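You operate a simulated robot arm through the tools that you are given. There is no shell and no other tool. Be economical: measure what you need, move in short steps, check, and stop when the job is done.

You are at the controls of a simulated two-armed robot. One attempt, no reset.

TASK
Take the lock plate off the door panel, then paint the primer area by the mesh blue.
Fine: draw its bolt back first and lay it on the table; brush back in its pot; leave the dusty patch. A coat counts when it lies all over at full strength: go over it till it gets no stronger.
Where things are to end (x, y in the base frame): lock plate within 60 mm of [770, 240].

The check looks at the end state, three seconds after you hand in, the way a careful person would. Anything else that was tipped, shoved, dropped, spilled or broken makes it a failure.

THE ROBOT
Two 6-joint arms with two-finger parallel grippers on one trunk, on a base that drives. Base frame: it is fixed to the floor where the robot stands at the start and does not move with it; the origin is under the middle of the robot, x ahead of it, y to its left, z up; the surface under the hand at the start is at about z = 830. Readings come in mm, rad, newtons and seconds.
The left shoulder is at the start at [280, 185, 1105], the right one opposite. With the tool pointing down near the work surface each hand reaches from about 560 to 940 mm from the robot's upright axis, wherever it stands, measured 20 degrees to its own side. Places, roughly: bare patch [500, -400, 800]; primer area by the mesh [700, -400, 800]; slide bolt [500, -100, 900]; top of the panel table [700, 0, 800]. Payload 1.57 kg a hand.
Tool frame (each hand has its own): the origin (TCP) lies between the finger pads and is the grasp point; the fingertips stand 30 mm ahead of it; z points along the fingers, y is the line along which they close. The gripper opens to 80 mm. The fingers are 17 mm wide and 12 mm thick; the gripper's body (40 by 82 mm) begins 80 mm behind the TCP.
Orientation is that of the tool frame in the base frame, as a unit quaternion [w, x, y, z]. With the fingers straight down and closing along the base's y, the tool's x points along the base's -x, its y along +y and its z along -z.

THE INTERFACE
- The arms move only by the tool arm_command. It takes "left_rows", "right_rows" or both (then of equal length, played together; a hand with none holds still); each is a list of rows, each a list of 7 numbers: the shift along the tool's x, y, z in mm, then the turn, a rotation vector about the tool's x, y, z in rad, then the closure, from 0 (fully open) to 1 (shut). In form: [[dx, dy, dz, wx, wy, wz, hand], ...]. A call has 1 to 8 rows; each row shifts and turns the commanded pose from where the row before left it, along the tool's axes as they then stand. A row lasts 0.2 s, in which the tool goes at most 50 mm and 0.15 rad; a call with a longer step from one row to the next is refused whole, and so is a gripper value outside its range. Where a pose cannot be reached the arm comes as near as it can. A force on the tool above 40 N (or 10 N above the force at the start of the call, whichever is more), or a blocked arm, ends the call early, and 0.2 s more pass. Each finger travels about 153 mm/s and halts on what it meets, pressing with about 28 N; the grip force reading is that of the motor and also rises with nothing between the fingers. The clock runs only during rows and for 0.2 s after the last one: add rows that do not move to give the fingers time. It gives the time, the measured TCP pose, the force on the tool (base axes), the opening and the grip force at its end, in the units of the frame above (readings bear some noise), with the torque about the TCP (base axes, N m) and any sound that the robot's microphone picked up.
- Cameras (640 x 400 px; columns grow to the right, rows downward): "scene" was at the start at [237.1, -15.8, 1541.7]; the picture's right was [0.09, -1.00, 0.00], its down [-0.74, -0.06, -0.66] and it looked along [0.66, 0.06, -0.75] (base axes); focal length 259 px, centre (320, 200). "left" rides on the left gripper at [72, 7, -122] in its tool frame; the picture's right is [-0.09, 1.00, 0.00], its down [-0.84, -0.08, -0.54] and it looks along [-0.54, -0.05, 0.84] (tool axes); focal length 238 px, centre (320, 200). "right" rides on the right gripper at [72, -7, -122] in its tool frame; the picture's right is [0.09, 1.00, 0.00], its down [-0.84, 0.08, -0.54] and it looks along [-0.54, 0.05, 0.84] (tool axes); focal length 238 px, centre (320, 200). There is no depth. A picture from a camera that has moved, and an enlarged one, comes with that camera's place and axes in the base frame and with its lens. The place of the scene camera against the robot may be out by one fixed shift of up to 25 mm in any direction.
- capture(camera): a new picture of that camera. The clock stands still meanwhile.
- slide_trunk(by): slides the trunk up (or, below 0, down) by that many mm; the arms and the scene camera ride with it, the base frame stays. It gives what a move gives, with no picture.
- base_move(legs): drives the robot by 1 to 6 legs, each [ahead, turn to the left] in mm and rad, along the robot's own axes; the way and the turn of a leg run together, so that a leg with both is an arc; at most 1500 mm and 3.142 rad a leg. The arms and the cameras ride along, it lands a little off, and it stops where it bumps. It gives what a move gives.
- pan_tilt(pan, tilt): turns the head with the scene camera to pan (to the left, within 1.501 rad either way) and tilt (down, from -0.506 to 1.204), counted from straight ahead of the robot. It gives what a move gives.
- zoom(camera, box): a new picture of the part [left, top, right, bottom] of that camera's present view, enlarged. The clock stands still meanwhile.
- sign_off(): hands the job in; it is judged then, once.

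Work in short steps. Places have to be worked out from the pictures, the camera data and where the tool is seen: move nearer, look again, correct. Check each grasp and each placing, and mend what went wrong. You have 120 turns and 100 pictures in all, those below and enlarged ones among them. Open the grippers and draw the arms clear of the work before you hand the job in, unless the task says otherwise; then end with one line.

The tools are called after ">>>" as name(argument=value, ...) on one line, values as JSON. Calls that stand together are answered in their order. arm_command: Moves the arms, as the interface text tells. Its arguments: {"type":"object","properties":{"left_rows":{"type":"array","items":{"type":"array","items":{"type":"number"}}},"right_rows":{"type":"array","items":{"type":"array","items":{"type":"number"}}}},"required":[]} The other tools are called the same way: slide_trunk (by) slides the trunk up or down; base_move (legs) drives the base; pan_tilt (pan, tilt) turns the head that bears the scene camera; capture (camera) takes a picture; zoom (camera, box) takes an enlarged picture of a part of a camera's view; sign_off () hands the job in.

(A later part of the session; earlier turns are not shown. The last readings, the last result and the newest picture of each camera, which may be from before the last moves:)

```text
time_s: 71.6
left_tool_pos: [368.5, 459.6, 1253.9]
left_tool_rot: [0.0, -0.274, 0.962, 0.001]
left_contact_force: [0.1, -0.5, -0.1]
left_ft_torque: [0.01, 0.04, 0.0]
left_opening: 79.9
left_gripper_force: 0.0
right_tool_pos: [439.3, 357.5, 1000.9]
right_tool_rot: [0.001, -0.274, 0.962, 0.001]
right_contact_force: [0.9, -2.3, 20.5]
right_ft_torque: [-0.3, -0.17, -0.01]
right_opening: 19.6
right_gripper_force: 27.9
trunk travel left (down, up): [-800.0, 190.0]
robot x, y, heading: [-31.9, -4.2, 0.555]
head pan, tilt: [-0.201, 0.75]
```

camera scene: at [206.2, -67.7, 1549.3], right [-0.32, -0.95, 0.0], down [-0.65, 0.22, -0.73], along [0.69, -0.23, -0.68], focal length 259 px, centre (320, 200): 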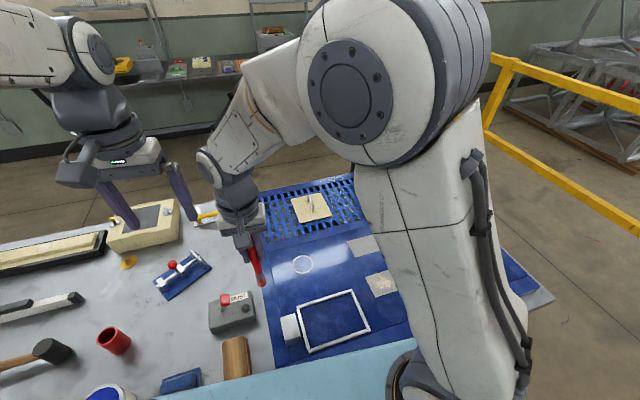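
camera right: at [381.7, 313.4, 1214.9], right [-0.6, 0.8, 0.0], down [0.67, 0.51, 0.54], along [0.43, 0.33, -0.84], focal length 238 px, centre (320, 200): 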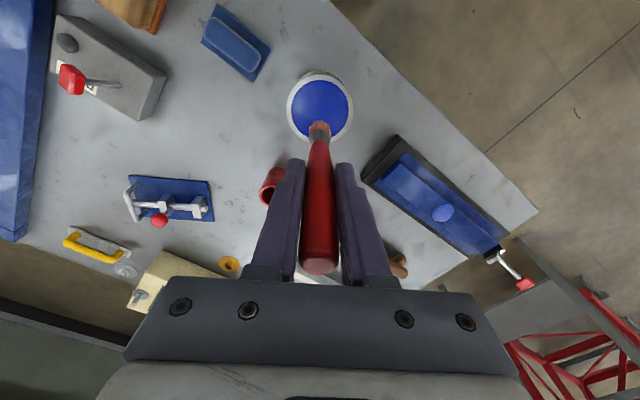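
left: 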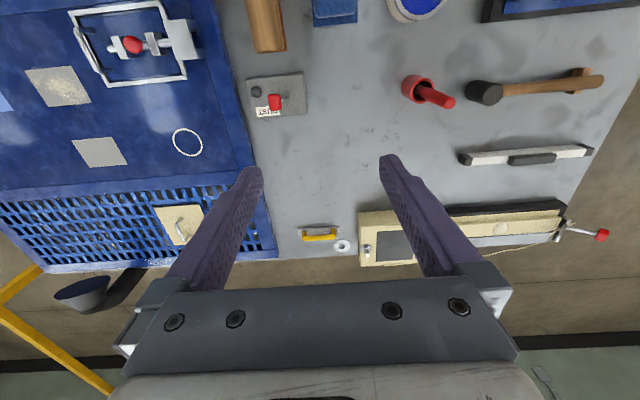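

In contact; I dwell a moment, lift and check the bristles.

>>> arm_command(right_rows=[[0, 0, -1, 0, 0, 0, 0.9], [0, 0, 0, 0, 0, 0, 0.9], [0, 0, 0, 0, 0, 0, 0.9], [0, 0, 0, 0, 0, 0, 0.9], [0, 0, -15, 0, 0, 0, 0.9], [0, 0, -40, 0, 0, 0, 0.9], [0, 0, -45, 0, 0, 0, 0.9]])

>>> zoom(camera="right", box=[280, 80, 360, 150])

```text
time_s: 73.2
left_tool_pos: [369.2, 459.7, 1253.1]
left_tool_rot: [0.0, -0.274, 0.962, 0.0]
left_contact_force: [0.3, -0.4, -0.1]
left_ft_torque: [-0.01, 0.0, -0.01]
left_opening: 80.0
left_gripper_force: 0.1
right_tool_pos: [441.2, 356.5, 1100.9]
right_tool_rot: [-0.001, -0.274, 0.962, -0.002]
right_contact_force: [-0.7, -0.5, -1.3]
right_ft_torque: [0.01, -0.01, -0.02]
right_opening: 19.4
right_gripper_force: 27.7
trunk travel left (down, up): [-800.0, 190.0]
robot x, y, heading: [-26.7, 0.4, 0.558]
head pan, tilt: [-0.201, 0.75]
```

```text
5.71 times, centred on (320, 115) of right
camera zoom: at [382.9, 312.7, 1223.2], right [-0.6, 0.8, 0.0], down [0.67, 0.51, 0.54], along [0.43, 0.33, -0.84], focal length 1362 px, centre (320, 686)
```

zoom: 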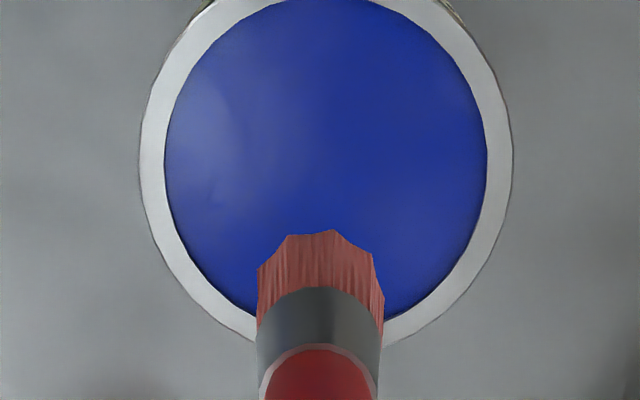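

Brush recharged. I turn back to the panel and carry it above the patch again.

>>> base_move(legs=[[0, -0.35], [0, -0.325]])

>>> arm_command(right_rows=[[-26.5, -40.1, 0, 0, 0, 0, 0.9], [-26.5, -40.1, 0, 0, 0, 0, 0.9], [-26.5, -40.1, 0, 0, 0, 0, 0.9], [-26.5, -40.1, 0, 0, 0, 0, 0.9], [-26.5, -40.1, 0, 0, 0, 0, 0.9], [-26.5, -40.1, 0, 0, 0, 0, 0.9], [-26.5, -40.1, 0, 0, 0, 0, 0.9]])

>>> capture(camera="right")

```text
time_s: 75.7
left_tool_pos: [569.6, 110.1, 1252.7]
left_tool_rot: [0.0, 0.061, 0.998, 0.0]
left_contact_force: [0.2, -0.6, -0.1]
left_ft_torque: [0.0, 0.0, 0.01]
left_opening: 79.9
left_gripper_force: 0.0
right_tool_pos: [559.8, -16.7, 1100.4]
right_tool_rot: [0.0, 0.06, 0.998, 0.0]
right_contact_force: [-1.4, -0.6, -0.1]
right_ft_torque: [-0.02, 0.02, 0.03]
right_opening: 19.3
right_gripper_force: 28.1
trunk travel left (down, up): [-800.0, 190.0]
robot x, y, heading: [-28.2, -2.7, -0.118]
head pan, tilt: [-0.201, 0.75]
```

```text
time_s: 77.3
left_tool_pos: [569.0, 109.2, 1252.5]
left_tool_rot: [0.0, 0.06, 0.998, 0.0]
left_contact_force: [0.5, 0.6, 0.8]
left_ft_torque: [0.03, 0.0, 0.0]
left_opening: 79.9
left_gripper_force: 0.0
right_tool_pos: [711.1, -318.6, 1100.0]
right_tool_rot: [0.0, 0.06, 0.998, 0.0]
right_contact_force: [-0.4, -0.2, -1.3]
right_ft_torque: [0.04, -0.01, -0.03]
right_opening: 19.4
right_gripper_force: 28.3
trunk travel left (down, up): [-800.0, 190.0]
robot x, y, heading: [-30.2, 2.4, -0.118]
head pan, tilt: [-0.201, 0.75]
```

```text
42 pictures are left
camera right: at [639.0, -316.6, 1222.4], right [0.03, 1.0, 0.0], down [0.84, -0.02, 0.54], along [0.54, -0.02, -0.84], focal length 238 px, centre (320, 200)
```

right: 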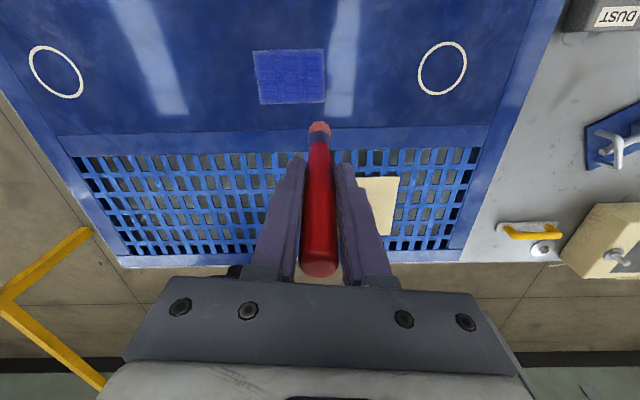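

I descend at the far-left corner of the patch (708,−316) down to light contact.

>>> arm_command(right_rows=[[3.3, 2.6, 40, 0, 0, 0, 0.9], [0, 0, 45, 0, 0, 0, 0.9], [0, 0, 38, 0, 0, 0, 0.9], [0, 0, 10, 0, 0, 0, 0.9], [0, 0, 3, 0, 0, 0, 0.9], [0, 0, 1.5, 0, 0, 0, 0.9]])

```text
time_s: 78.7
left_tool_pos: [570.1, 108.6, 1253.5]
left_tool_rot: [0.0, 0.06, 0.998, 0.0]
left_contact_force: [0.6, -0.5, 0.1]
left_ft_torque: [0.01, 0.01, -0.01]
left_opening: 79.8
left_gripper_force: 0.0
right_tool_pos: [706.6, -313.6, 963.3]
right_tool_rot: [-0.001, 0.06, 0.998, 0.0]
right_contact_force: [0.0, -0.3, -0.4]
right_ft_torque: [0.0, -0.01, 0.01]
right_opening: 19.5
right_gripper_force: 28.0
trunk travel left (down, up): [-800.0, 190.0]
robot x, y, heading: [-33.5, 1.9, -0.117]
head pan, tilt: [-0.201, 0.75]
```

>>> arm_command(right_rows=[[0, 0, 1, 0, 0, 0, 0.9], [0, 0, 1, 0, 0, 0, 0.9]])

```text
time_s: 79.3
left_tool_pos: [568.8, 110.0, 1253.4]
left_tool_rot: [0.0, 0.061, 0.998, 0.0]
left_contact_force: [0.0, -0.9, 0.0]
left_ft_torque: [0.0, 0.0, 0.01]
left_opening: 80.0
left_gripper_force: 0.1
right_tool_pos: [706.5, -313.8, 961.4]
right_tool_rot: [0.0, 0.061, 0.998, 0.0]
right_contact_force: [-0.9, -0.2, 1.2]
right_ft_torque: [-0.04, 0.01, 0.03]
right_opening: 19.8
right_gripper_force: 27.5
trunk travel left (down, up): [-800.0, 190.0]
robot x, y, heading: [-28.3, -1.9, -0.118]
head pan, tilt: [-0.201, 0.75]
```

Just at contact. I press 1 mm and run the full perimeter along the edges with the fresh load.

>>> arm_command(right_rows=[[-3, 0, 1, 0, 0, 0, 0.9], [-1.65, -13.9, 0, 0, 0, 0, 0.9], [-1.65, -13.9, 0, 0, 0, 0, 0.9], [-1.65, -13.9, 0, 0, 0, 0, 0.9], [-1.65, -13.9, 0, 0, 0, 0, 0.9], [-1.65, -13.9, 0, 0, 0, 0, 0.9], [-1.65, -13.9, 0, 0, 0, 0, 0.9], [-1.65, -13.9, 0, 0, 0, 0, 0.9]])

>>> arm_command(right_rows=[[11.2, -1.35, 0, 0, 0, 0, 0.9], [11.2, -1.35, 0, 0, 0, 0, 0.9], [11.2, -1.35, 0, 0, 0, 0, 0.9], [11.2, -1.35, 0, 0, 0, 0, 0.9], [11.2, -1.35, 0, 0, 0, 0, 0.9], [11.2, -1.35, 0, 0, 0, 0, 0.9]])

>>> arm_command(right_rows=[[1.65, 13.9, 0, 0, 0, 0, 0.9], [1.65, 13.9, 0, 0, 0, 0, 0.9], [1.65, 13.9, 0, 0, 0, 0, 0.9], [1.65, 13.9, 0, 0, 0, 0, 0.9], [1.65, 13.9, 0, 0, 0, 0, 0.9], [1.65, 13.9, 0, 0, 0, 0, 0.9], [1.65, 13.9, 0, 0, 0, 0, 0.9]])

>>> arm_command(right_rows=[[-11.2, 1.35, 0, 0, 0, 0, 0.9], [-11.2, 1.35, 0, 0, 0, 0, 0.9], [-11.2, 1.35, 0, 0, 0, 0, 0.9], [-11.2, 1.35, 0, 0, 0, 0, 0.9], [-11.2, 1.35, 0, 0, 0, 0, 0.9], [-11.2, 1.35, 0, 0, 0, 0, 0.9]])

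>>> zoom(camera="right", box=[190, 40, 350, 150])

```text
time_s: 81.1
left_tool_pos: [568.3, 109.8, 1254.2]
left_tool_rot: [0.0, 0.06, 0.998, 0.0]
left_contact_force: [0.7, -1.2, -0.4]
left_ft_torque: [-0.01, -0.01, 0.02]
left_opening: 79.9
left_gripper_force: 0.0
right_tool_pos: [708.6, -411.4, 961.7]
right_tool_rot: [0.0, 0.06, 0.998, 0.0]
right_contact_force: [-0.4, 3.1, 12.2]
right_ft_torque: [0.37, -0.06, 0.03]
right_opening: 19.2
right_gripper_force: 28.0
trunk travel left (down, up): [-800.0, 190.0]
robot x, y, heading: [-28.6, -3.1, -0.122]
head pan, tilt: [-0.201, 0.75]
```

```text
time_s: 82.5
left_tool_pos: [568.6, 108.7, 1253.1]
left_tool_rot: [0.0, 0.061, 0.998, 0.0]
left_contact_force: [-0.4, 0.0, 0.6]
left_ft_torque: [0.01, 0.01, 0.02]
left_opening: 80.0
left_gripper_force: 0.0
right_tool_pos: [641.3, -412.8, 960.6]
right_tool_rot: [0.0, 0.061, 0.998, -0.001]
right_contact_force: [4.7, 0.0, 13.9]
right_ft_torque: [-0.07, -0.62, -0.02]
right_opening: 19.2
right_gripper_force: 28.0
trunk travel left (down, up): [-800.0, 190.0]
robot x, y, heading: [-29.1, 2.3, -0.121]
head pan, tilt: [-0.201, 0.75]
```

```text
time_s: 84.1
left_tool_pos: [569.3, 108.6, 1252.5]
left_tool_rot: [0.001, 0.061, 0.998, 0.001]
left_contact_force: [0.1, 0.2, 0.9]
left_ft_torque: [0.01, 0.01, 0.05]
left_opening: 79.8
left_gripper_force: 0.1
right_tool_pos: [641.8, -315.3, 961.4]
right_tool_rot: [0.0, 0.06, 0.998, 0.001]
right_contact_force: [0.1, -1.5, 7.5]
right_ft_torque: [-0.21, -0.12, -0.04]
right_opening: 19.4
right_gripper_force: 28.1
trunk travel left (down, up): [-800.0, 190.0]
robot x, y, heading: [-32.7, -0.5, -0.125]
head pan, tilt: [-0.201, 0.75]
```

```text
time_s: 85.5
left_tool_pos: [568.6, 109.5, 1253.9]
left_tool_rot: [0.0, 0.06, 0.998, 0.0]
left_contact_force: [0.0, 0.4, 0.5]
left_ft_torque: [0.0, -0.02, -0.01]
left_opening: 80.2
left_gripper_force: 0.0
right_tool_pos: [711.1, -315.1, 960.5]
right_tool_rot: [0.0, 0.061, 0.998, 0.0]
right_contact_force: [-1.5, 0.1, 3.8]
right_ft_torque: [-0.04, 0.12, -0.03]
right_opening: 19.4
right_gripper_force: 27.7
trunk travel left (down, up): [-800.0, 190.0]
robot x, y, heading: [-29.6, 1.5, -0.12]
head pan, tilt: [-0.201, 0.75]
```

```text
3.64 times, centred on (270, 95) of right
camera zoom: at [638.9, -312.0, 1083.0], right [0.03, 1.0, 0.0], down [0.84, -0.02, 0.54], along [0.54, -0.02, -0.84], focal length 867 px, centre (502, 582)
```

zoom: 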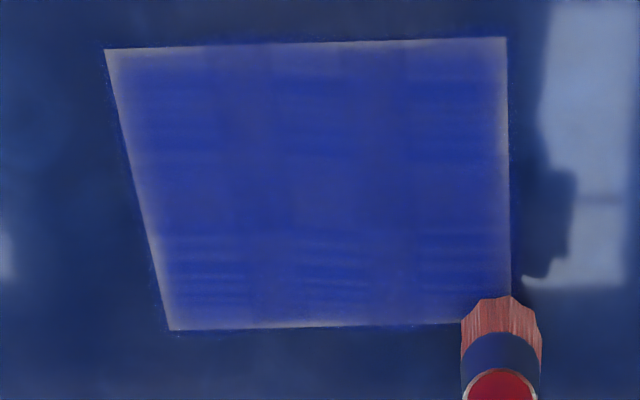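

The pale rim didn't change, so it's probably just the edge of the rendering; I go over the interior crosswise (strokes along x) to see if it still strengthens.

>>> arm_command(right_rows=[[3, -5, 0.3, 0, 0, 0, 0.9], [21.2, -2.6, 0, 0, 0, 0, 0.9], [21.2, -2.6, 0, 0, 0, 0, 0.9], [21.2, -2.6, 0, 0, 0, 0, 0.9], [-1.55, -12.9, 0, 0, 0, 0, 0.9], [-21.2, 2.6, 0, 0, 0, 0, 0.9], [-21.2, 2.6, 0, 0, 0, 0, 0.9], [-21.2, 2.6, 0, 0, 0, 0, 0.9]])

>>> arm_command(right_rows=[[-1.55, -12.9, 0, 0, 0, 0, 0.9], [21.2, -2.6, 0, 0, 0, 0, 0.9], [21.2, -2.6, 0, 0, 0, 0, 0.9], [21.2, -2.6, 0, 0, 0, 0, 0.9], [-1.55, -12.9, 0, 0, 0, 0, 0.9], [-21.2, 2.6, 0, 0, 0, 0, 0.9], [-21.2, 2.6, 0, 0, 0, 0, 0.9], [-21.2, 2.6, 0, 0, 0, 0, 0.9]])

>>> arm_command(right_rows=[[-1.55, -12.9, 0, 0, 0, 0, 0.9], [21.2, -2.6, 0, 0, 0, 0, 0.9], [21.2, -2.6, 0, 0, 0, 0, 0.9], [21.2, -2.6, 0, 0, 0, 0, 0.9], [-1.55, -12.9, 0, 0, 0, 0, 0.9], [-21.2, 2.6, 0, 0, 0, 0, 0.9], [-21.2, 2.6, 0, 0, 0, 0, 0.9], [-21.2, 2.6, 0, 0, 0, 0, 0.9]])

>>> arm_command(right_rows=[[-1.55, -12.9, 0, 0, 0, 0, 0.9], [21.2, -2.6, 0, 0, 0, 0, 0.9], [21.2, -2.6, 0, 0, 0, 0, 0.9], [21.2, -2.6, 0, 0, 0, 0, 0.9], [-1.2, -9.9, 0, 0, 0, 0, 0.9], [-21.2, 2.6, 0, 0, 0, 0, 0.9], [-21.2, 2.6, 0, 0, 0, 0, 0.9], [-21.2, 2.6, 0, 0, 0, 0, 0.9]])

>>> zoom(camera="right", box=[290, 40, 450, 150])

```text
time_s: 87.3
left_tool_pos: [568.6, 109.2, 1254.0]
left_tool_rot: [0.0, 0.06, 0.998, 0.0]
left_contact_force: [-0.6, 0.4, -0.4]
left_ft_torque: [0.01, -0.01, -0.02]
left_opening: 79.9
left_gripper_force: 0.0
right_tool_pos: [706.2, -332.0, 960.7]
right_tool_rot: [0.0, 0.06, 0.998, 0.0]
right_contact_force: [-3.0, -0.9, 11.2]
right_ft_torque: [-0.03, 0.35, -0.01]
right_opening: 19.5
right_gripper_force: 28.2
trunk travel left (down, up): [-800.0, 190.0]
robot x, y, heading: [-28.3, 3.3, -0.123]
head pan, tilt: [-0.201, 0.75]
```

```text
time_s: 89.1
left_tool_pos: [568.3, 109.1, 1253.5]
left_tool_rot: [0.0, 0.06, 0.998, 0.0]
left_contact_force: [-0.1, -0.8, 0.6]
left_ft_torque: [-0.02, -0.01, 0.0]
left_opening: 80.1
left_gripper_force: 0.1
right_tool_pos: [706.4, -357.3, 960.8]
right_tool_rot: [0.0, 0.061, 0.998, 0.0]
right_contact_force: [-0.5, -0.8, 3.9]
right_ft_torque: [-0.09, 0.08, 0.0]
right_opening: 19.2
right_gripper_force: 27.6
trunk travel left (down, up): [-800.0, 190.0]
robot x, y, heading: [-30.3, -1.1, -0.122]
head pan, tilt: [-0.201, 0.75]
```

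```text
time_s: 90.9
left_tool_pos: [569.5, 109.2, 1253.3]
left_tool_rot: [0.0, 0.06, 0.998, 0.0]
left_contact_force: [-0.1, -0.4, 0.5]
left_ft_torque: [0.01, 0.0, -0.04]
left_opening: 79.9
left_gripper_force: 0.1
right_tool_pos: [706.6, -383.5, 961.0]
right_tool_rot: [0.0, 0.06, 0.998, 0.0]
right_contact_force: [0.3, -0.3, 1.8]
right_ft_torque: [-0.03, 0.03, -0.01]
right_opening: 19.3
right_gripper_force: 27.7
trunk travel left (down, up): [-800.0, 190.0]
robot x, y, heading: [-31.0, 2.9, -0.124]
head pan, tilt: [-0.201, 0.75]
```

```text
time_s: 92.7
left_tool_pos: [569.5, 109.4, 1253.7]
left_tool_rot: [0.0, 0.06, 0.998, 0.0]
left_contact_force: [0.1, 0.1, -1.0]
left_ft_torque: [0.03, -0.01, 0.02]
left_opening: 80.2
left_gripper_force: 0.1
right_tool_pos: [707.2, -405.7, 960.1]
right_tool_rot: [0.0, 0.06, 0.998, 0.0]
right_contact_force: [-0.5, 0.6, -0.7]
right_ft_torque: [0.0, 0.01, -0.02]
right_opening: 19.5
right_gripper_force: 27.7
trunk travel left (down, up): [-800.0, 190.0]
robot x, y, heading: [-31.7, 3.5, -0.122]
head pan, tilt: [-0.201, 0.75]
```

```text
3.64 times, centred on (370, 95) of right
camera zoom: at [635.4, -404.6, 1082.6], right [0.03, 1.0, 0.0], down [0.84, -0.02, 0.54], along [0.54, -0.02, -0.84], focal length 867 px, centre (138, 582)
```

zoom: 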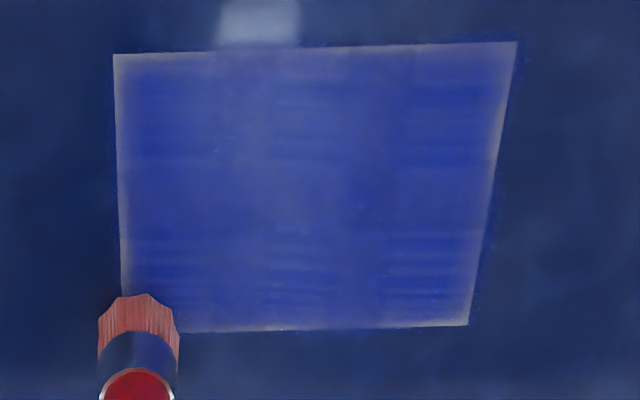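

Contact faded toward the end (brush crept up in the grip). I press 1.5 mm deeper and redo the −y third.

>>> arm_command(right_rows=[[0, 0, 1.5, 0, 0, 0, 0.9], [21.2, -2.6, 0, 0, 0, 0, 0.9], [21.2, -2.6, 0, 0, 0, 0, 0.9], [21.2, -2.6, 0, 0, 0, 0, 0.9], [1.2, 9.9, 0, 0, 0, 0, 0.9], [-21.2, 2.6, 0, 0, 0, 0, 0.9], [-21.2, 2.6, 0, 0, 0, 0, 0.9], [-21.2, 2.6, 0, 0, 0, 0, 0.9]])

>>> arm_command(right_rows=[[1.4, 11.9, 0, 0, 0, 0, 0.9], [21.2, -2.6, 0, 0, 0, 0, 0.9], [21.2, -2.6, 0, 0, 0, 0, 0.9], [21.2, -2.6, 0, 0, 0, 0, 0.9], [1.4, 11.9, 0, 0, 0, 0, 0.9], [-21.2, 2.6, 0, 0, 0, 0, 0.9], [-21.2, 2.6, 0, 0, 0, 0, 0.9], [-21.2, 2.6, 0, 0, 0, 0, 0.9]])

>>> arm_command(right_rows=[[1.4, 11.9, 0, 0, 0, 0, 0.9], [21.2, -2.6, 0, 0, 0, 0, 0.9], [21.2, -2.6, 0, 0, 0, 0, 0.9], [21.2, -2.6, 0, 0, 0, 0, 0.9], [1.4, 11.9, 0, 0, 0, 0, 0.9], [-21.2, 2.6, 0, 0, 0, 0, 0.9], [-21.2, 2.6, 0, 0, 0, 0, 0.9], [-21.2, 2.6, 0, 0, 0, 0, 0.9]])

>>> arm_command(right_rows=[[0, 0, -45, 0, 0, 0, 0.9], [0, -45, 0, 0, 0, 0, 0.9], [0, -45, 0, 0, 0, 0, 0.9]])

>>> capture(camera="right")

```text
time_s: 94.5
left_tool_pos: [568.3, 109.7, 1253.8]
left_tool_rot: [0.001, 0.061, 0.998, 0.001]
left_contact_force: [-0.1, -0.2, -0.1]
left_ft_torque: [-0.01, -0.04, -0.03]
left_opening: 80.0
left_gripper_force: 0.0
right_tool_pos: [706.0, -396.3, 957.8]
right_tool_rot: [0.0, 0.061, 0.998, 0.0]
right_contact_force: [-3.6, 0.0, 14.5]
right_ft_torque: [-0.02, 0.37, 0.02]
right_opening: 19.4
right_gripper_force: 28.0
trunk travel left (down, up): [-800.0, 190.0]
robot x, y, heading: [-32.1, 1.2, -0.119]
head pan, tilt: [-0.201, 0.75]
```

```text
time_s: 96.3
left_tool_pos: [568.6, 109.2, 1253.4]
left_tool_rot: [0.0, 0.06, 0.998, -0.001]
left_contact_force: [0.8, 0.5, 0.2]
left_ft_torque: [0.01, -0.01, 0.02]
left_opening: 80.2
left_gripper_force: 0.1
right_tool_pos: [706.8, -372.2, 959.2]
right_tool_rot: [0.0, 0.061, 0.998, 0.0]
right_contact_force: [-0.3, -0.1, 1.5]
right_ft_torque: [-0.04, 0.05, 0.0]
right_opening: 19.5
right_gripper_force: 28.2
trunk travel left (down, up): [-800.0, 190.0]
robot x, y, heading: [-32.6, -3.3, -0.123]
head pan, tilt: [-0.201, 0.75]
```

```text
time_s: 98.1
left_tool_pos: [569.7, 110.4, 1252.5]
left_tool_rot: [0.0, 0.06, 0.998, 0.0]
left_contact_force: [0.5, 0.1, 0.0]
left_ft_torque: [0.01, 0.02, 0.0]
left_opening: 80.0
left_gripper_force: 0.1
right_tool_pos: [706.8, -348.9, 959.3]
right_tool_rot: [0.0, 0.06, 0.998, -0.001]
right_contact_force: [-0.5, 0.0, -0.2]
right_ft_torque: [0.0, 0.0, 0.01]
right_opening: 19.7
right_gripper_force: 28.0
trunk travel left (down, up): [-800.0, 190.0]
robot x, y, heading: [-26.4, -2.1, -0.123]
head pan, tilt: [-0.201, 0.75]
```

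```text
time_s: 98.9
left_tool_pos: [570.2, 109.3, 1252.9]
left_tool_rot: [0.0, 0.06, 0.998, 0.0]
left_contact_force: [0.2, -0.8, -0.4]
left_ft_torque: [-0.02, -0.01, 0.05]
left_opening: 79.9
left_gripper_force: 0.1
right_tool_pos: [695.2, -437.4, 1003.0]
right_tool_rot: [0.0, 0.06, 0.998, 0.0]
right_contact_force: [0.1, -0.4, -0.6]
right_ft_torque: [0.0, 0.0, 0.03]
right_opening: 19.5
right_gripper_force: 28.1
trunk travel left (down, up): [-800.0, 190.0]
robot x, y, heading: [-29.1, -0.6, -0.121]
head pan, tilt: [-0.201, 0.75]
```

```text
39 pictures are left
camera right: at [624.6, -435.7, 1125.9], right [0.03, 1.0, 0.0], down [0.84, -0.02, 0.54], along [0.54, -0.01, -0.84], focal length 238 px, centre (320, 200)
```

right: 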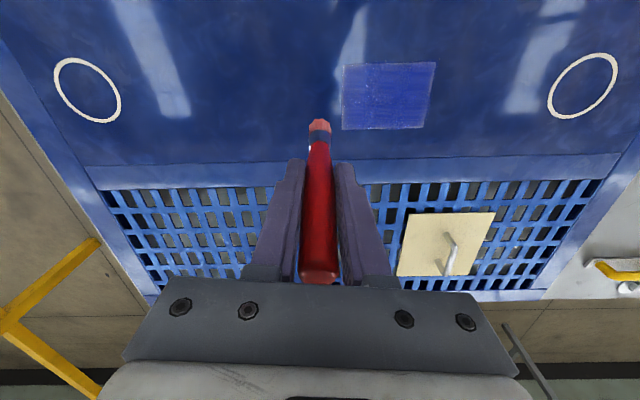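

>>> zoom(camera="right", box=[335, 50, 445, 140])

```text
4.44 times, centred on (390, 95) of right
camera zoom: at [624.6, -435.7, 1125.9], right [0.03, 1.0, 0.0], down [0.84, -0.02, 0.54], along [0.54, -0.01, -0.84], focal length 1059 px, centre (9, 667)
```

zoom: 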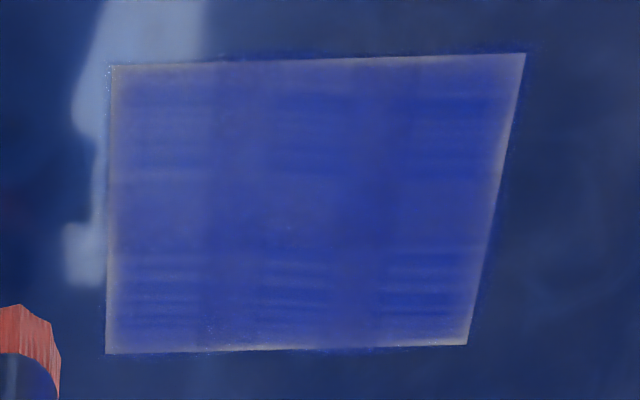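

The rim is a true thin pale line (the far edge is partly covered where I went past it). I'll run a perimeter with the brush centre slightly outside the edges. First, set down at the −y far corner.

>>> arm_command(right_rows=[[-13, 24.1, 0, 0, 0, 0, 0.9], [0, 0, 38, 0, 0, 0, 0.9], [0, 0, 6, 0, 0, 0, 0.9], [0, 0, 1.5, 0, 0, 0, 0.9]])

```text
time_s: 99.9
left_tool_pos: [569.1, 108.8, 1254.6]
left_tool_rot: [0.001, 0.06, 0.998, 0.0]
left_contact_force: [-0.7, -0.1, 0.9]
left_ft_torque: [0.01, -0.01, 0.04]
left_opening: 79.9
left_gripper_force: 0.0
right_tool_pos: [711.7, -416.2, 959.0]
right_tool_rot: [0.0, 0.06, 0.998, -0.001]
right_contact_force: [-0.6, 1.6, 5.7]
right_ft_torque: [0.14, 0.09, 0.03]
right_opening: 19.4
right_gripper_force: 28.5
trunk travel left (down, up): [-800.0, 190.0]
robot x, y, heading: [-32.4, 1.8, -0.118]
head pan, tilt: [-0.201, 0.75]
```

Contact 6 N. Perimeter pass outside edges: −x, then +y, then +x, then −y, adding slight pressure per leg.

>>> arm_command(right_rows=[[12.7, -1.53, 0.4, 0, 0, 0, 0.9], [12.7, -1.53, 0, 0, 0, 0, 0.9], [12.7, -1.53, 0, 0, 0, 0, 0.9], [12.7, -1.53, 0, 0, 0, 0, 0.9], [12.7, -1.53, 0, 0, 0, 0, 0.9], [12.7, -1.53, 0, 0, 0, 0, 0.9]])

>>> arm_command(right_rows=[[1.6, 13.4, 0.4, 0, 0, 0, 0.9], [1.6, 13.4, 0, 0, 0, 0, 0.9], [1.6, 13.4, 0, 0, 0, 0, 0.9], [1.6, 13.4, 0, 0, 0, 0, 0.9], [1.6, 13.4, 0, 0, 0, 0, 0.9], [1.6, 13.4, 0, 0, 0, 0, 0.9], [1.6, 13.4, 0, 0, 0, 0, 0.9], [1.6, 13.4, 0, 0, 0, 0, 0.9]])

>>> arm_command(right_rows=[[-12.7, 1.53, 0.4, 0, 0, 0, 0.9], [-12.7, 1.53, 0, 0, 0, 0, 0.9], [-12.7, 1.53, 0, 0, 0, 0, 0.9], [-12.7, 1.53, 0, 0, 0, 0, 0.9], [-12.7, 1.53, 0, 0, 0, 0, 0.9], [-12.7, 1.53, 0, 0, 0, 0, 0.9]])

>>> arm_command(right_rows=[[-1.6, -13.4, 0.4, 0, 0, 0, 0.9], [-1.6, -13.4, 0, 0, 0, 0, 0.9], [-1.6, -13.4, 0, 0, 0, 0, 0.9], [-1.6, -13.4, 0, 0, 0, 0, 0.9], [-1.6, -13.4, 0, 0, 0, 0, 0.9], [-1.6, -13.4, 0, 0, 0, 0, 0.9], [-1.6, -13.4, 0, 0, 0, 0, 0.9], [-1.6, -13.4, 0, 0, 0, 0, 0.9]])

>>> zoom(camera="right", box=[300, 30, 450, 130])

```text
time_s: 101.3
left_tool_pos: [568.3, 110.0, 1253.9]
left_tool_rot: [0.0, 0.06, 0.998, 0.0]
left_contact_force: [-0.2, -0.2, -0.4]
left_ft_torque: [0.0, -0.02, -0.02]
left_opening: 80.0
left_gripper_force: 0.1
right_tool_pos: [636.8, -415.2, 958.3]
right_tool_rot: [0.001, 0.06, 0.998, 0.0]
right_contact_force: [4.2, 0.7, 13.0]
right_ft_torque: [-0.03, -0.57, 0.0]
right_opening: 19.3
right_gripper_force: 28.2
trunk travel left (down, up): [-800.0, 190.0]
robot x, y, heading: [-32.4, 3.0, -0.117]
head pan, tilt: [-0.201, 0.75]
```

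```text
time_s: 103.1
left_tool_pos: [568.9, 108.5, 1253.4]
left_tool_rot: [0.0, 0.06, 0.998, 0.0]
left_contact_force: [-0.5, 0.1, -0.2]
left_ft_torque: [-0.03, 0.0, 0.01]
left_opening: 80.0
left_gripper_force: 0.0
right_tool_pos: [634.9, -307.6, 958.1]
right_tool_rot: [0.0, 0.06, 0.998, 0.0]
right_contact_force: [-0.4, -4.8, 17.4]
right_ft_torque: [-0.63, -0.14, -0.07]
right_opening: 19.4
right_gripper_force: 28.6
trunk travel left (down, up): [-800.0, 190.0]
robot x, y, heading: [-31.5, 4.3, -0.124]
head pan, tilt: [-0.201, 0.75]
```

```text
time_s: 104.5
left_tool_pos: [569.2, 109.0, 1252.4]
left_tool_rot: [0.0, 0.061, 0.998, 0.0]
left_contact_force: [0.3, -0.2, -0.7]
left_ft_torque: [0.0, -0.02, 0.02]
left_opening: 80.1
left_gripper_force: 0.0
right_tool_pos: [712.3, -307.5, 956.8]
right_tool_rot: [0.0, 0.061, 0.998, -0.001]
right_contact_force: [-0.1, 0.2, 4.8]
right_ft_torque: [-0.07, 0.06, 0.01]
right_opening: 19.3
right_gripper_force: 28.1
trunk travel left (down, up): [-800.0, 190.0]
robot x, y, heading: [-31.7, -1.3, -0.122]
head pan, tilt: [-0.201, 0.75]
```

```text
time_s: 106.3
left_tool_pos: [569.9, 109.7, 1253.7]
left_tool_rot: [0.0, 0.06, 0.998, 0.0]
left_contact_force: [-0.4, 0.0, 0.1]
left_ft_torque: [-0.01, 0.01, -0.03]
left_opening: 80.2
left_gripper_force: 0.1
right_tool_pos: [712.0, -414.3, 955.5]
right_tool_rot: [-0.001, 0.06, 0.998, 0.0]
right_contact_force: [-0.3, 1.5, 6.0]
right_ft_torque: [0.23, 0.01, 0.01]
right_opening: 19.3
right_gripper_force: 27.7
trunk travel left (down, up): [-800.0, 190.0]
robot x, y, heading: [-27.3, -0.9, -0.121]
head pan, tilt: [-0.201, 0.75]
```

```text
4.00 times, centred on (375, 80) of right
camera zoom: at [640.2, -413.7, 1078.8], right [0.03, 1.0, 0.0], down [0.84, -0.02, 0.54], along [0.54, -0.02, -0.84], focal length 953 px, centre (100, 680)
```

zoom: 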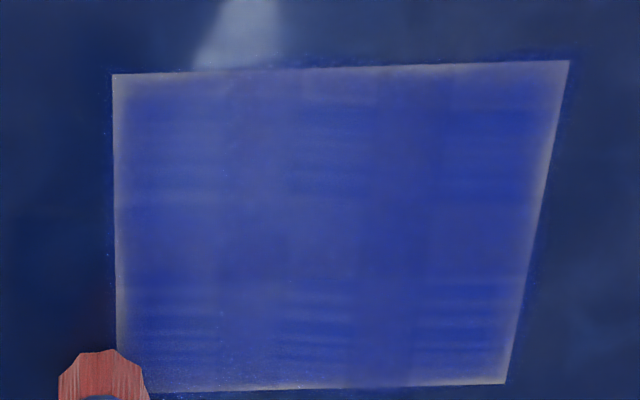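

The rim got slightly thinner. As a test I scrub the −y edge back and forth several times and see whether it changes.

>>> arm_command(right_rows=[[0.6, 4, 0.6, 0, 0, 0, 0.9], [17.3, -2.1, 0, 0, 0, 0, 0.9], [17.3, -2.1, 0, 0, 0, 0, 0.9], [17.3, -2.1, 0, 0, 0, 0, 0.9], [17.3, -2.1, 0, 0, 0, 0, 0.9]])

>>> arm_command(right_rows=[[-17.3, 2.1, 0.4, 0, 0, 0, 0.9], [-17.3, 2.1, 0, 0, 0, 0, 0.9], [-17.3, 2.1, 0, 0, 0, 0, 0.9], [-17.3, 2.1, 0, 0, 0, 0, 0.9], [17.3, -2.1, 0.3, 0, 0, 0, 0.9], [17.3, -2.1, 0, 0, 0, 0, 0.9], [17.3, -2.1, 0, 0, 0, 0, 0.9], [17.3, -2.1, 0, 0, 0, 0, 0.9]])

>>> arm_command(right_rows=[[-17.3, 2.1, 0.4, 0, 0, 0, 0.9], [-17.3, 2.1, 0, 0, 0, 0, 0.9], [-17.3, 2.1, 0, 0, 0, 0, 0.9], [-17.3, 2.1, 0, 0, 0, 0, 0.9]])

>>> zoom(camera="right", box=[300, 30, 450, 130])

```text
time_s: 107.5
left_tool_pos: [569.4, 109.3, 1254.0]
left_tool_rot: [0.0, 0.06, 0.998, 0.0]
left_contact_force: [-0.8, 0.0, 0.1]
left_ft_torque: [0.02, 0.04, 0.02]
left_opening: 79.6
left_gripper_force: 0.0
right_tool_pos: [641.9, -412.4, 956.9]
right_tool_rot: [0.0, 0.059, 0.998, -0.001]
right_contact_force: [2.0, 0.4, 11.0]
right_ft_torque: [-0.02, -0.3, 0.0]
right_opening: 19.5
right_gripper_force: 28.0
trunk travel left (down, up): [-800.0, 190.0]
robot x, y, heading: [-33.1, 2.0, -0.118]
head pan, tilt: [-0.201, 0.75]
```

```text
time_s: 109.3
left_tool_pos: [568.6, 110.4, 1253.2]
left_tool_rot: [-0.001, 0.061, 0.998, 0.0]
left_contact_force: [1.0, -0.2, -0.2]
left_ft_torque: [0.0, 0.03, 0.04]
left_opening: 80.1
left_gripper_force: 0.0
right_tool_pos: [642.3, -412.9, 957.0]
right_tool_rot: [0.001, 0.061, 0.998, -0.001]
right_contact_force: [3.6, -0.5, 17.7]
right_ft_torque: [-0.02, -0.64, 0.02]
right_opening: 19.4
right_gripper_force: 27.9
trunk travel left (down, up): [-800.0, 190.0]
robot x, y, heading: [-30.8, 1.3, -0.116]
head pan, tilt: [-0.201, 0.75]
```

```text
time_s: 110.3
left_tool_pos: [568.6, 109.5, 1253.6]
left_tool_rot: [-0.001, 0.06, 0.998, -0.001]
left_contact_force: [-0.7, 0.5, 0.1]
left_ft_torque: [0.03, -0.03, 0.0]
left_opening: 80.0
left_gripper_force: 0.1
right_tool_pos: [712.0, -411.5, 955.1]
right_tool_rot: [-0.001, 0.06, 0.998, 0.0]
right_contact_force: [-0.1, 0.9, 2.7]
right_ft_torque: [0.0, 0.05, 0.02]
right_opening: 19.4
right_gripper_force: 28.3
trunk travel left (down, up): [-800.0, 190.0]
robot x, y, heading: [-31.5, -1.0, -0.117]
head pan, tilt: [-0.201, 0.75]
```

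```text
4.00 times, centred on (375, 80) of right
camera zoom: at [640.2, -409.8, 1076.3], right [0.03, 1.0, 0.0], down [0.84, -0.02, 0.54], along [0.54, -0.02, -0.84], focal length 953 px, centre (100, 680)
```

zoom: 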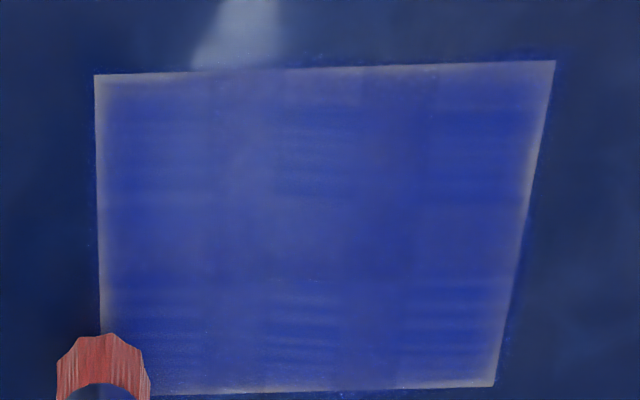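

The edge barely changes any more. To be certain it isn't just an empty brush, I do one last recharge: lift and return to the can.

>>> arm_command(right_rows=[[0, 0, -45, 0, 0, 0, 0.9], [0, 0, -45, 0, 0, 0, 0.9], [0, 0, -45, 0, 0, 0, 0.9]])

>>> arm_command(right_rows=[[0, 40, 0, 0, 0, 0, 0.9], [0, 40, 0, 0, 0, 0, 0.9], [0, 18, 0, 0, 0, 0, 0.9], [26.5, 40.1, 0, 0, 0, 0, 0.9], [26.5, 40.1, 0, 0, 0, 0, 0.9], [26.5, 40.1, 0, 0, 0, 0, 0.9], [26.5, 40.1, 0, 0, 0, 0, 0.9], [26.5, 40.1, 0, 0, 0, 0, 0.9]])

>>> arm_command(right_rows=[[30.5, 39, 0, 0, 0, 0, 0.9], [30, 39, 0, 0, 0, 0, 0.9]])

>>> base_move(legs=[[0, 0.35], [0, 0.323]])

```text
time_s: 111.1
left_tool_pos: [569.3, 109.9, 1252.9]
left_tool_rot: [0.0, 0.061, 0.998, 0.0]
left_contact_force: [0.1, 0.2, 0.1]
left_ft_torque: [-0.01, -0.02, -0.03]
left_opening: 79.9
left_gripper_force: 0.1
right_tool_pos: [712.1, -411.6, 1088.9]
right_tool_rot: [-0.001, 0.06, 0.998, 0.001]
right_contact_force: [0.6, 0.5, -0.1]
right_ft_torque: [-0.01, 0.0, 0.0]
right_opening: 19.2
right_gripper_force: 27.5
trunk travel left (down, up): [-800.0, 190.0]
robot x, y, heading: [-28.8, 2.2, -0.12]
head pan, tilt: [-0.201, 0.75]
```

```text
time_s: 112.9
left_tool_pos: [568.2, 109.5, 1252.3]
left_tool_rot: [0.0, 0.06, 0.998, -0.001]
left_contact_force: [0.1, -0.7, -0.1]
left_ft_torque: [-0.01, 0.0, -0.02]
left_opening: 80.0
left_gripper_force: 0.0
right_tool_pos: [614.1, -97.7, 1090.8]
right_tool_rot: [0.0, 0.061, 0.998, 0.0]
right_contact_force: [0.1, 0.4, -0.3]
right_ft_torque: [-0.01, -0.04, 0.0]
right_opening: 19.5
right_gripper_force: 28.3
trunk travel left (down, up): [-800.0, 190.0]
robot x, y, heading: [-34.3, -0.5, -0.121]
head pan, tilt: [-0.201, 0.75]
```

```text
time_s: 113.5
left_tool_pos: [569.7, 108.9, 1253.5]
left_tool_rot: [0.0, 0.061, 0.998, 0.0]
left_contact_force: [1.0, 0.0, -0.5]
left_ft_torque: [0.04, 0.02, 0.0]
left_opening: 79.9
left_gripper_force: 0.1
right_tool_pos: [562.9, -15.4, 1090.0]
right_tool_rot: [0.0, 0.061, 0.998, 0.0]
right_contact_force: [0.2, 0.2, 0.2]
right_ft_torque: [-0.04, 0.02, -0.01]
right_opening: 19.3
right_gripper_force: 27.7
trunk travel left (down, up): [-800.0, 190.0]
robot x, y, heading: [-30.7, -2.1, -0.119]
head pan, tilt: [-0.201, 0.75]
```

```text
time_s: 116.0
left_tool_pos: [369.9, 459.9, 1252.4]
left_tool_rot: [-0.001, -0.275, 0.962, 0.0]
left_contact_force: [0.3, -0.8, 0.4]
left_ft_torque: [-0.01, 0.01, -0.02]
left_opening: 80.1
left_gripper_force: 0.0
right_tool_pos: [443.2, 361.0, 1089.3]
right_tool_rot: [0.001, -0.273, 0.962, 0.0]
right_contact_force: [0.3, 0.0, -0.2]
right_ft_torque: [0.02, 0.02, 0.02]
right_opening: 19.5
right_gripper_force: 27.5
trunk travel left (down, up): [-800.0, 190.0]
robot x, y, heading: [-28.9, 2.6, 0.556]
head pan, tilt: [-0.201, 0.75]
```

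I centre over the can and dip again, slowing before contact near TCP z≈997.

>>> arm_command(right_rows=[[6.9, -1.6, 20, 0, 0, 0, 0.9], [0, 0, 35, 0, 0, 0, 0.9], [0, 0, 30, 0, 0, 0, 0.9], [0, 0, 4, 0, 0, 0, 0.9], [0, 0, 2, 0, 0, 0, 0.9], [0, 0, 2, 0, 0, 0, 0.9]])

>>> arm_command(right_rows=[[0, 0, 1, 0, 0, 0, 0.9], [0, 0, 1, 0, 0, 0, 0.9], [0, 0, 0, 0, 0, 0, 0.9]])

```text
time_s: 117.4
left_tool_pos: [369.3, 460.8, 1253.0]
left_tool_rot: [-0.001, -0.275, 0.961, 0.0]
left_contact_force: [-0.2, 0.0, -0.1]
left_ft_torque: [0.0, 0.05, -0.02]
left_opening: 79.9
left_gripper_force: 0.1
right_tool_pos: [437.8, 355.1, 996.4]
right_tool_rot: [0.0, -0.273, 0.962, 0.0]
right_contact_force: [-0.3, -0.7, -0.2]
right_ft_torque: [0.01, -0.04, 0.03]
right_opening: 19.1
right_gripper_force: 27.9
trunk travel left (down, up): [-800.0, 190.0]
robot x, y, heading: [-27.1, 1.1, 0.558]
head pan, tilt: [-0.201, 0.75]
```

```text
time_s: 118.2
left_tool_pos: [369.6, 460.6, 1253.6]
left_tool_rot: [0.0, -0.274, 0.962, 0.0]
left_contact_force: [-1.6, -1.3, -0.7]
left_ft_torque: [-0.04, 0.01, 0.01]
left_opening: 80.1
left_gripper_force: 0.0
right_tool_pos: [437.5, 355.5, 994.6]
right_tool_rot: [0.0, -0.274, 0.962, 0.0]
right_contact_force: [-1.7, -0.3, 1.6]
right_ft_torque: [-0.11, 0.04, -0.01]
right_opening: 19.2
right_gripper_force: 27.6
trunk travel left (down, up): [-800.0, 190.0]
robot x, y, heading: [-31.9, -1.8, 0.554]
head pan, tilt: [-0.201, 0.75]
```

Just touching; I press 1 mm, dwell, then lift and check.

>>> arm_command(right_rows=[[0, 0, 1, 0, 0, 0, 0.9], [0, 0, 0, 0, 0, 0, 0.9], [0, 0, 0, 0, 0, 0, 0.9], [0, 0, 0, 0, 0, 0, 0.9], [0, 0, -20, 0, 0, 0, 0.9], [0, 0, -45, 0, 0, 0, 0.9], [0, 0, -40, 0, 0, 0, 0.9]])

>>> zoom(camera="right", box=[280, 80, 360, 150])

>>> base_move(legs=[[0, -0.35], [0, -0.325]])

>>> arm_command(right_rows=[[-26.5, -40.1, 0, 0, 0, 0, 0.9], [-26.5, -40.1, 0, 0, 0, 0, 0.9], [-26.5, -40.1, 0, 0, 0, 0, 0.9], [-26.5, -40.1, 0, 0, 0, 0, 0.9], [-26.5, -40.1, 0, 0, 0, 0, 0.9], [-26.5, -40.1, 0, 0, 0, 0, 0.9], [-26.5, -40.1, 0, 0, 0, 0, 0.9]])

>>> zoom(camera="right", box=[240, 35, 340, 120])

```text
time_s: 119.8
left_tool_pos: [368.9, 460.2, 1252.6]
left_tool_rot: [-0.001, -0.275, 0.962, 0.0]
left_contact_force: [0.2, 0.4, -0.4]
left_ft_torque: [0.05, -0.01, -0.01]
left_opening: 80.2
left_gripper_force: 0.1
right_tool_pos: [437.4, 355.7, 1098.8]
right_tool_rot: [0.0, -0.275, 0.961, -0.001]
right_contact_force: [0.6, -0.3, -0.3]
right_ft_torque: [-0.02, -0.02, 0.0]
right_opening: 19.3
right_gripper_force: 28.3
trunk travel left (down, up): [-800.0, 190.0]
robot x, y, heading: [-30.2, -2.4, 0.56]
head pan, tilt: [-0.201, 0.75]
```

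```text
5.71 times, centred on (320, 115) of right
camera zoom: at [380.1, 311.8, 1220.9], right [-0.6, 0.8, 0.0], down [0.67, 0.51, 0.54], along [0.43, 0.33, -0.84], focal length 1362 px, centre (320, 686)
```

zoom: 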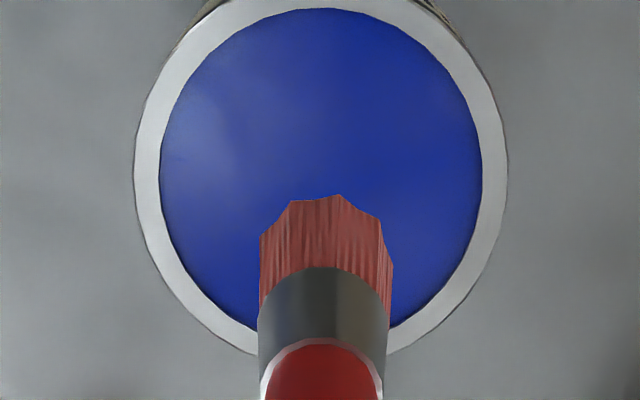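

```text
time_s: 122.3
left_tool_pos: [569.4, 114.6, 1253.0]
left_tool_rot: [0.0, 0.057, 0.998, 0.0]
left_contact_force: [-0.5, 0.2, 0.0]
left_ft_torque: [0.01, 0.0, 0.01]
left_opening: 80.1
left_gripper_force: 0.0
right_tool_pos: [557.3, -10.7, 1098.4]
right_tool_rot: [0.0, 0.057, 0.998, 0.0]
right_contact_force: [-0.7, -0.1, 0.6]
right_ft_torque: [0.02, -0.01, -0.02]
right_opening: 19.2
right_gripper_force: 27.5
trunk travel left (down, up): [-800.0, 190.0]
robot x, y, heading: [-33.7, 2.2, -0.113]
head pan, tilt: [-0.201, 0.75]
```

```text
time_s: 123.9
left_tool_pos: [568.6, 113.3, 1253.7]
left_tool_rot: [0.0, 0.057, 0.998, 0.001]
left_contact_force: [-0.4, -0.5, 0.2]
left_ft_torque: [0.01, 0.01, 0.05]
left_opening: 80.0
left_gripper_force: 0.2
right_tool_pos: [709.0, -311.2, 1098.9]
right_tool_rot: [0.0, 0.056, 0.998, 0.0]
right_contact_force: [0.4, -0.1, -1.0]
right_ft_torque: [-0.03, 0.04, -0.01]
right_opening: 19.4
right_gripper_force: 27.9
trunk travel left (down, up): [-800.0, 190.0]
robot x, y, heading: [-27.5, -0.7, -0.111]
head pan, tilt: [-0.201, 0.75]
```

```text
4.71 times, centred on (290, 78) of right
camera zoom: at [638.5, -309.8, 1221.7], right [0.02, 1.0, 0.0], down [0.84, -0.02, 0.54], along [0.54, -0.01, -0.84], focal length 1122 px, centre (461, 776)
```

zoom: 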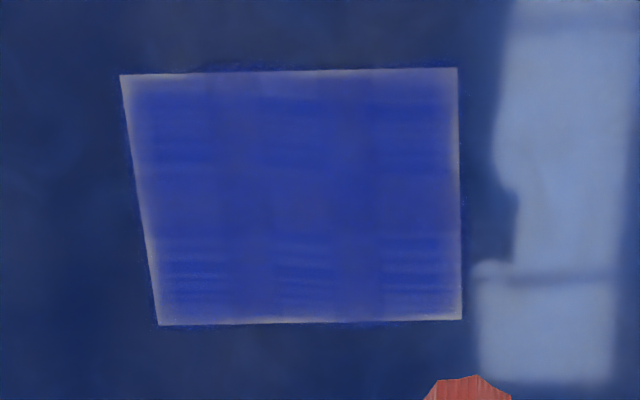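

Reference picture taken from here with a full brush. I descend at this corner (709,−311).

>>> arm_command(right_rows=[[0, 0, 45, 0, 0, 0, 0.9], [0, 0, 45, 0, 0, 0, 0.9], [0, 0, 40, 0, 0, 0, 0.9], [0, 0, 10, 0, 0, 0, 0.9], [0, 0, 2, 0, 0, 0, 0.9], [0, 0, 1, 0, 0, 0, 0.9]])

```text
time_s: 125.3
left_tool_pos: [568.0, 112.8, 1253.4]
left_tool_rot: [0.001, 0.056, 0.998, 0.0]
left_contact_force: [-0.3, 0.1, 0.5]
left_ft_torque: [-0.01, 0.0, -0.01]
left_opening: 80.0
left_gripper_force: 0.0
right_tool_pos: [710.0, -309.6, 956.6]
right_tool_rot: [0.0, 0.056, 0.998, 0.0]
right_contact_force: [0.1, 0.0, -0.4]
right_ft_torque: [0.0, 0.0, 0.01]
right_opening: 19.2
right_gripper_force: 28.1
trunk travel left (down, up): [-800.0, 190.0]
robot x, y, heading: [-29.8, 2.3, -0.11]
head pan, tilt: [-0.201, 0.75]
```

>>> arm_command(right_rows=[[0, 0, 1, 0, 0, 0, 0.9], [0, 0, 1, 0, 0, 0, 0.9]])

```text
time_s: 125.9
left_tool_pos: [567.8, 112.6, 1254.3]
left_tool_rot: [0.001, 0.057, 0.998, 0.0]
left_contact_force: [-0.4, -0.1, -0.5]
left_ft_torque: [-0.03, 0.01, 0.0]
left_opening: 80.0
left_gripper_force: 0.0
right_tool_pos: [709.8, -311.1, 955.2]
right_tool_rot: [0.0, 0.057, 0.998, 0.0]
right_contact_force: [-0.7, -0.6, 2.4]
right_ft_torque: [0.0, 0.13, 0.0]
right_opening: 19.4
right_gripper_force: 28.7
trunk travel left (down, up): [-800.0, 190.0]
robot x, y, heading: [-32.1, -2.4, -0.115]
head pan, tilt: [-0.201, 0.75]
```

Contact. Perimeter on the edges with the full brush, slowly.

>>> arm_command(right_rows=[[0, 0, 0.8, 0, 0, 0, 0.9], [11.9, -1.37, 0, 0, 0, 0, 0.9], [11.9, -1.37, 0, 0, 0, 0, 0.9], [11.9, -1.37, 0, 0, 0, 0, 0.9], [11.9, -1.37, 0, 0, 0, 0, 0.9], [11.9, -1.37, 0, 0, 0, 0, 0.9], [11.9, -1.37, 0, 0, 0, 0, 0.9]])

>>> arm_command(right_rows=[[-1.45, -12.6, 0, 0, 0, 0, 0.9], [-1.45, -12.6, 0, 0, 0, 0, 0.9], [-1.45, -12.6, 0, 0, 0, 0, 0.9], [-1.45, -12.6, 0, 0, 0, 0, 0.9], [-1.45, -12.6, 0, 0, 0, 0, 0.9], [-1.45, -12.6, 0, 0, 0, 0, 0.9], [-1.45, -12.6, 0, 0, 0, 0, 0.9], [-1.45, -12.6, 0, 0, 0, 0, 0.9]])

>>> arm_command(right_rows=[[0, 0, 0.2, 0, 0, 0, 0.9], [-11.9, 1.37, 0, 0, 0, 0, 0.9], [-11.9, 1.37, 0, 0, 0, 0, 0.9], [-11.9, 1.37, 0, 0, 0, 0, 0.9], [-11.9, 1.37, 0, 0, 0, 0, 0.9], [-11.9, 1.37, 0, 0, 0, 0, 0.9], [-11.9, 1.37, 0, 0, 0, 0, 0.9]])

>>> arm_command(right_rows=[[1.45, 12.6, 0.3, 0, 0, 0, 0.9], [1.45, 12.6, 0, 0, 0, 0, 0.9], [1.45, 12.6, 0, 0, 0, 0, 0.9], [1.45, 12.6, 0, 0, 0, 0, 0.9], [1.45, 12.6, 0, 0, 0, 0, 0.9], [1.45, 12.6, 0, 0, 0, 0, 0.9], [1.45, 12.6, 0, 0, 0, 0, 0.9], [1.45, 12.6, 0, 0, 0, 0, 0.9]])

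>>> zoom(camera="right", box=[190, 40, 350, 150])

```text
time_s: 127.5
left_tool_pos: [567.7, 114.2, 1252.5]
left_tool_rot: [0.0, 0.056, 0.998, 0.001]
left_contact_force: [-1.2, 0.5, 1.0]
left_ft_torque: [0.0, -0.03, 0.0]
left_opening: 79.9
left_gripper_force: 0.0
right_tool_pos: [636.2, -311.2, 953.1]
right_tool_rot: [-0.001, 0.056, 0.998, 0.0]
right_contact_force: [3.6, 1.2, 13.8]
right_ft_torque: [0.03, -0.56, 0.0]
right_opening: 19.3
right_gripper_force: 27.8
trunk travel left (down, up): [-800.0, 190.0]
robot x, y, heading: [-32.5, 1.4, -0.111]
head pan, tilt: [-0.201, 0.75]
```

```text
time_s: 129.3
left_tool_pos: [567.9, 114.0, 1253.1]
left_tool_rot: [0.0, 0.057, 0.998, 0.001]
left_contact_force: [-0.5, 0.5, 0.3]
left_ft_torque: [0.04, 0.03, -0.04]
left_opening: 79.9
left_gripper_force: 0.0
right_tool_pos: [637.2, -414.2, 952.7]
right_tool_rot: [0.0, 0.057, 0.998, 0.0]
right_contact_force: [0.0, 1.8, 5.1]
right_ft_torque: [0.21, -0.02, 0.02]
right_opening: 19.4
right_gripper_force: 28.2
trunk travel left (down, up): [-800.0, 190.0]
robot x, y, heading: [-32.2, 3.3, -0.114]
head pan, tilt: [-0.201, 0.75]
```

```text
time_s: 130.9
left_tool_pos: [567.6, 113.8, 1253.5]
left_tool_rot: [0.0, 0.056, 0.998, 0.0]
left_contact_force: [0.3, 0.3, -0.4]
left_ft_torque: [0.01, 0.0, -0.02]
left_opening: 79.8
left_gripper_force: 0.1
right_tool_pos: [710.1, -412.8, 952.5]
right_tool_rot: [0.0, 0.057, 0.998, -0.001]
right_contact_force: [-2.8, 0.5, 8.7]
right_ft_torque: [0.0, 0.3, -0.01]
right_opening: 19.3
right_gripper_force: 28.2
trunk travel left (down, up): [-800.0, 190.0]
robot x, y, heading: [-29.1, 0.7, -0.116]
head pan, tilt: [-0.201, 0.75]
```

```text
time_s: 132.7
left_tool_pos: [568.1, 112.2, 1254.2]
left_tool_rot: [0.001, 0.057, 0.998, 0.0]
left_contact_force: [1.3, 0.2, -0.4]
left_ft_torque: [-0.02, 0.0, -0.01]
left_opening: 80.0
left_gripper_force: 0.0
right_tool_pos: [708.6, -309.8, 953.6]
right_tool_rot: [0.001, 0.056, 0.998, 0.0]
right_contact_force: [0.9, -6.4, 20.7]
right_ft_torque: [-0.77, -0.13, -0.01]
right_opening: 19.7
right_gripper_force: 28.2
trunk travel left (down, up): [-800.0, 190.0]
robot x, y, heading: [-32.0, 3.2, -0.11]
head pan, tilt: [-0.201, 0.75]
```

```text
3.64 times, centred on (270, 95) of right
camera zoom: at [637.4, -309.0, 1074.6], right [0.02, 1.0, 0.0], down [0.84, -0.02, 0.54], along [0.54, -0.01, -0.84], focal length 867 px, centre (502, 582)
```

zoom: 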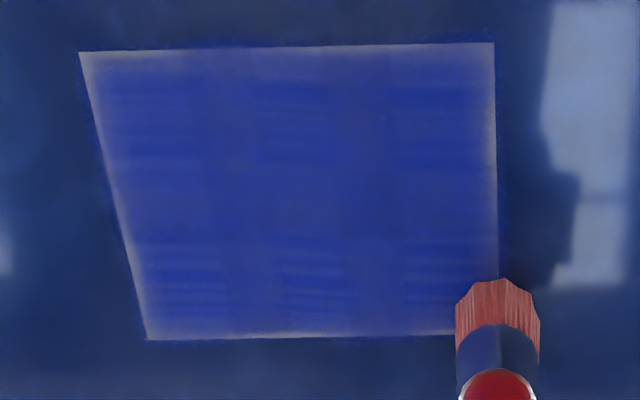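

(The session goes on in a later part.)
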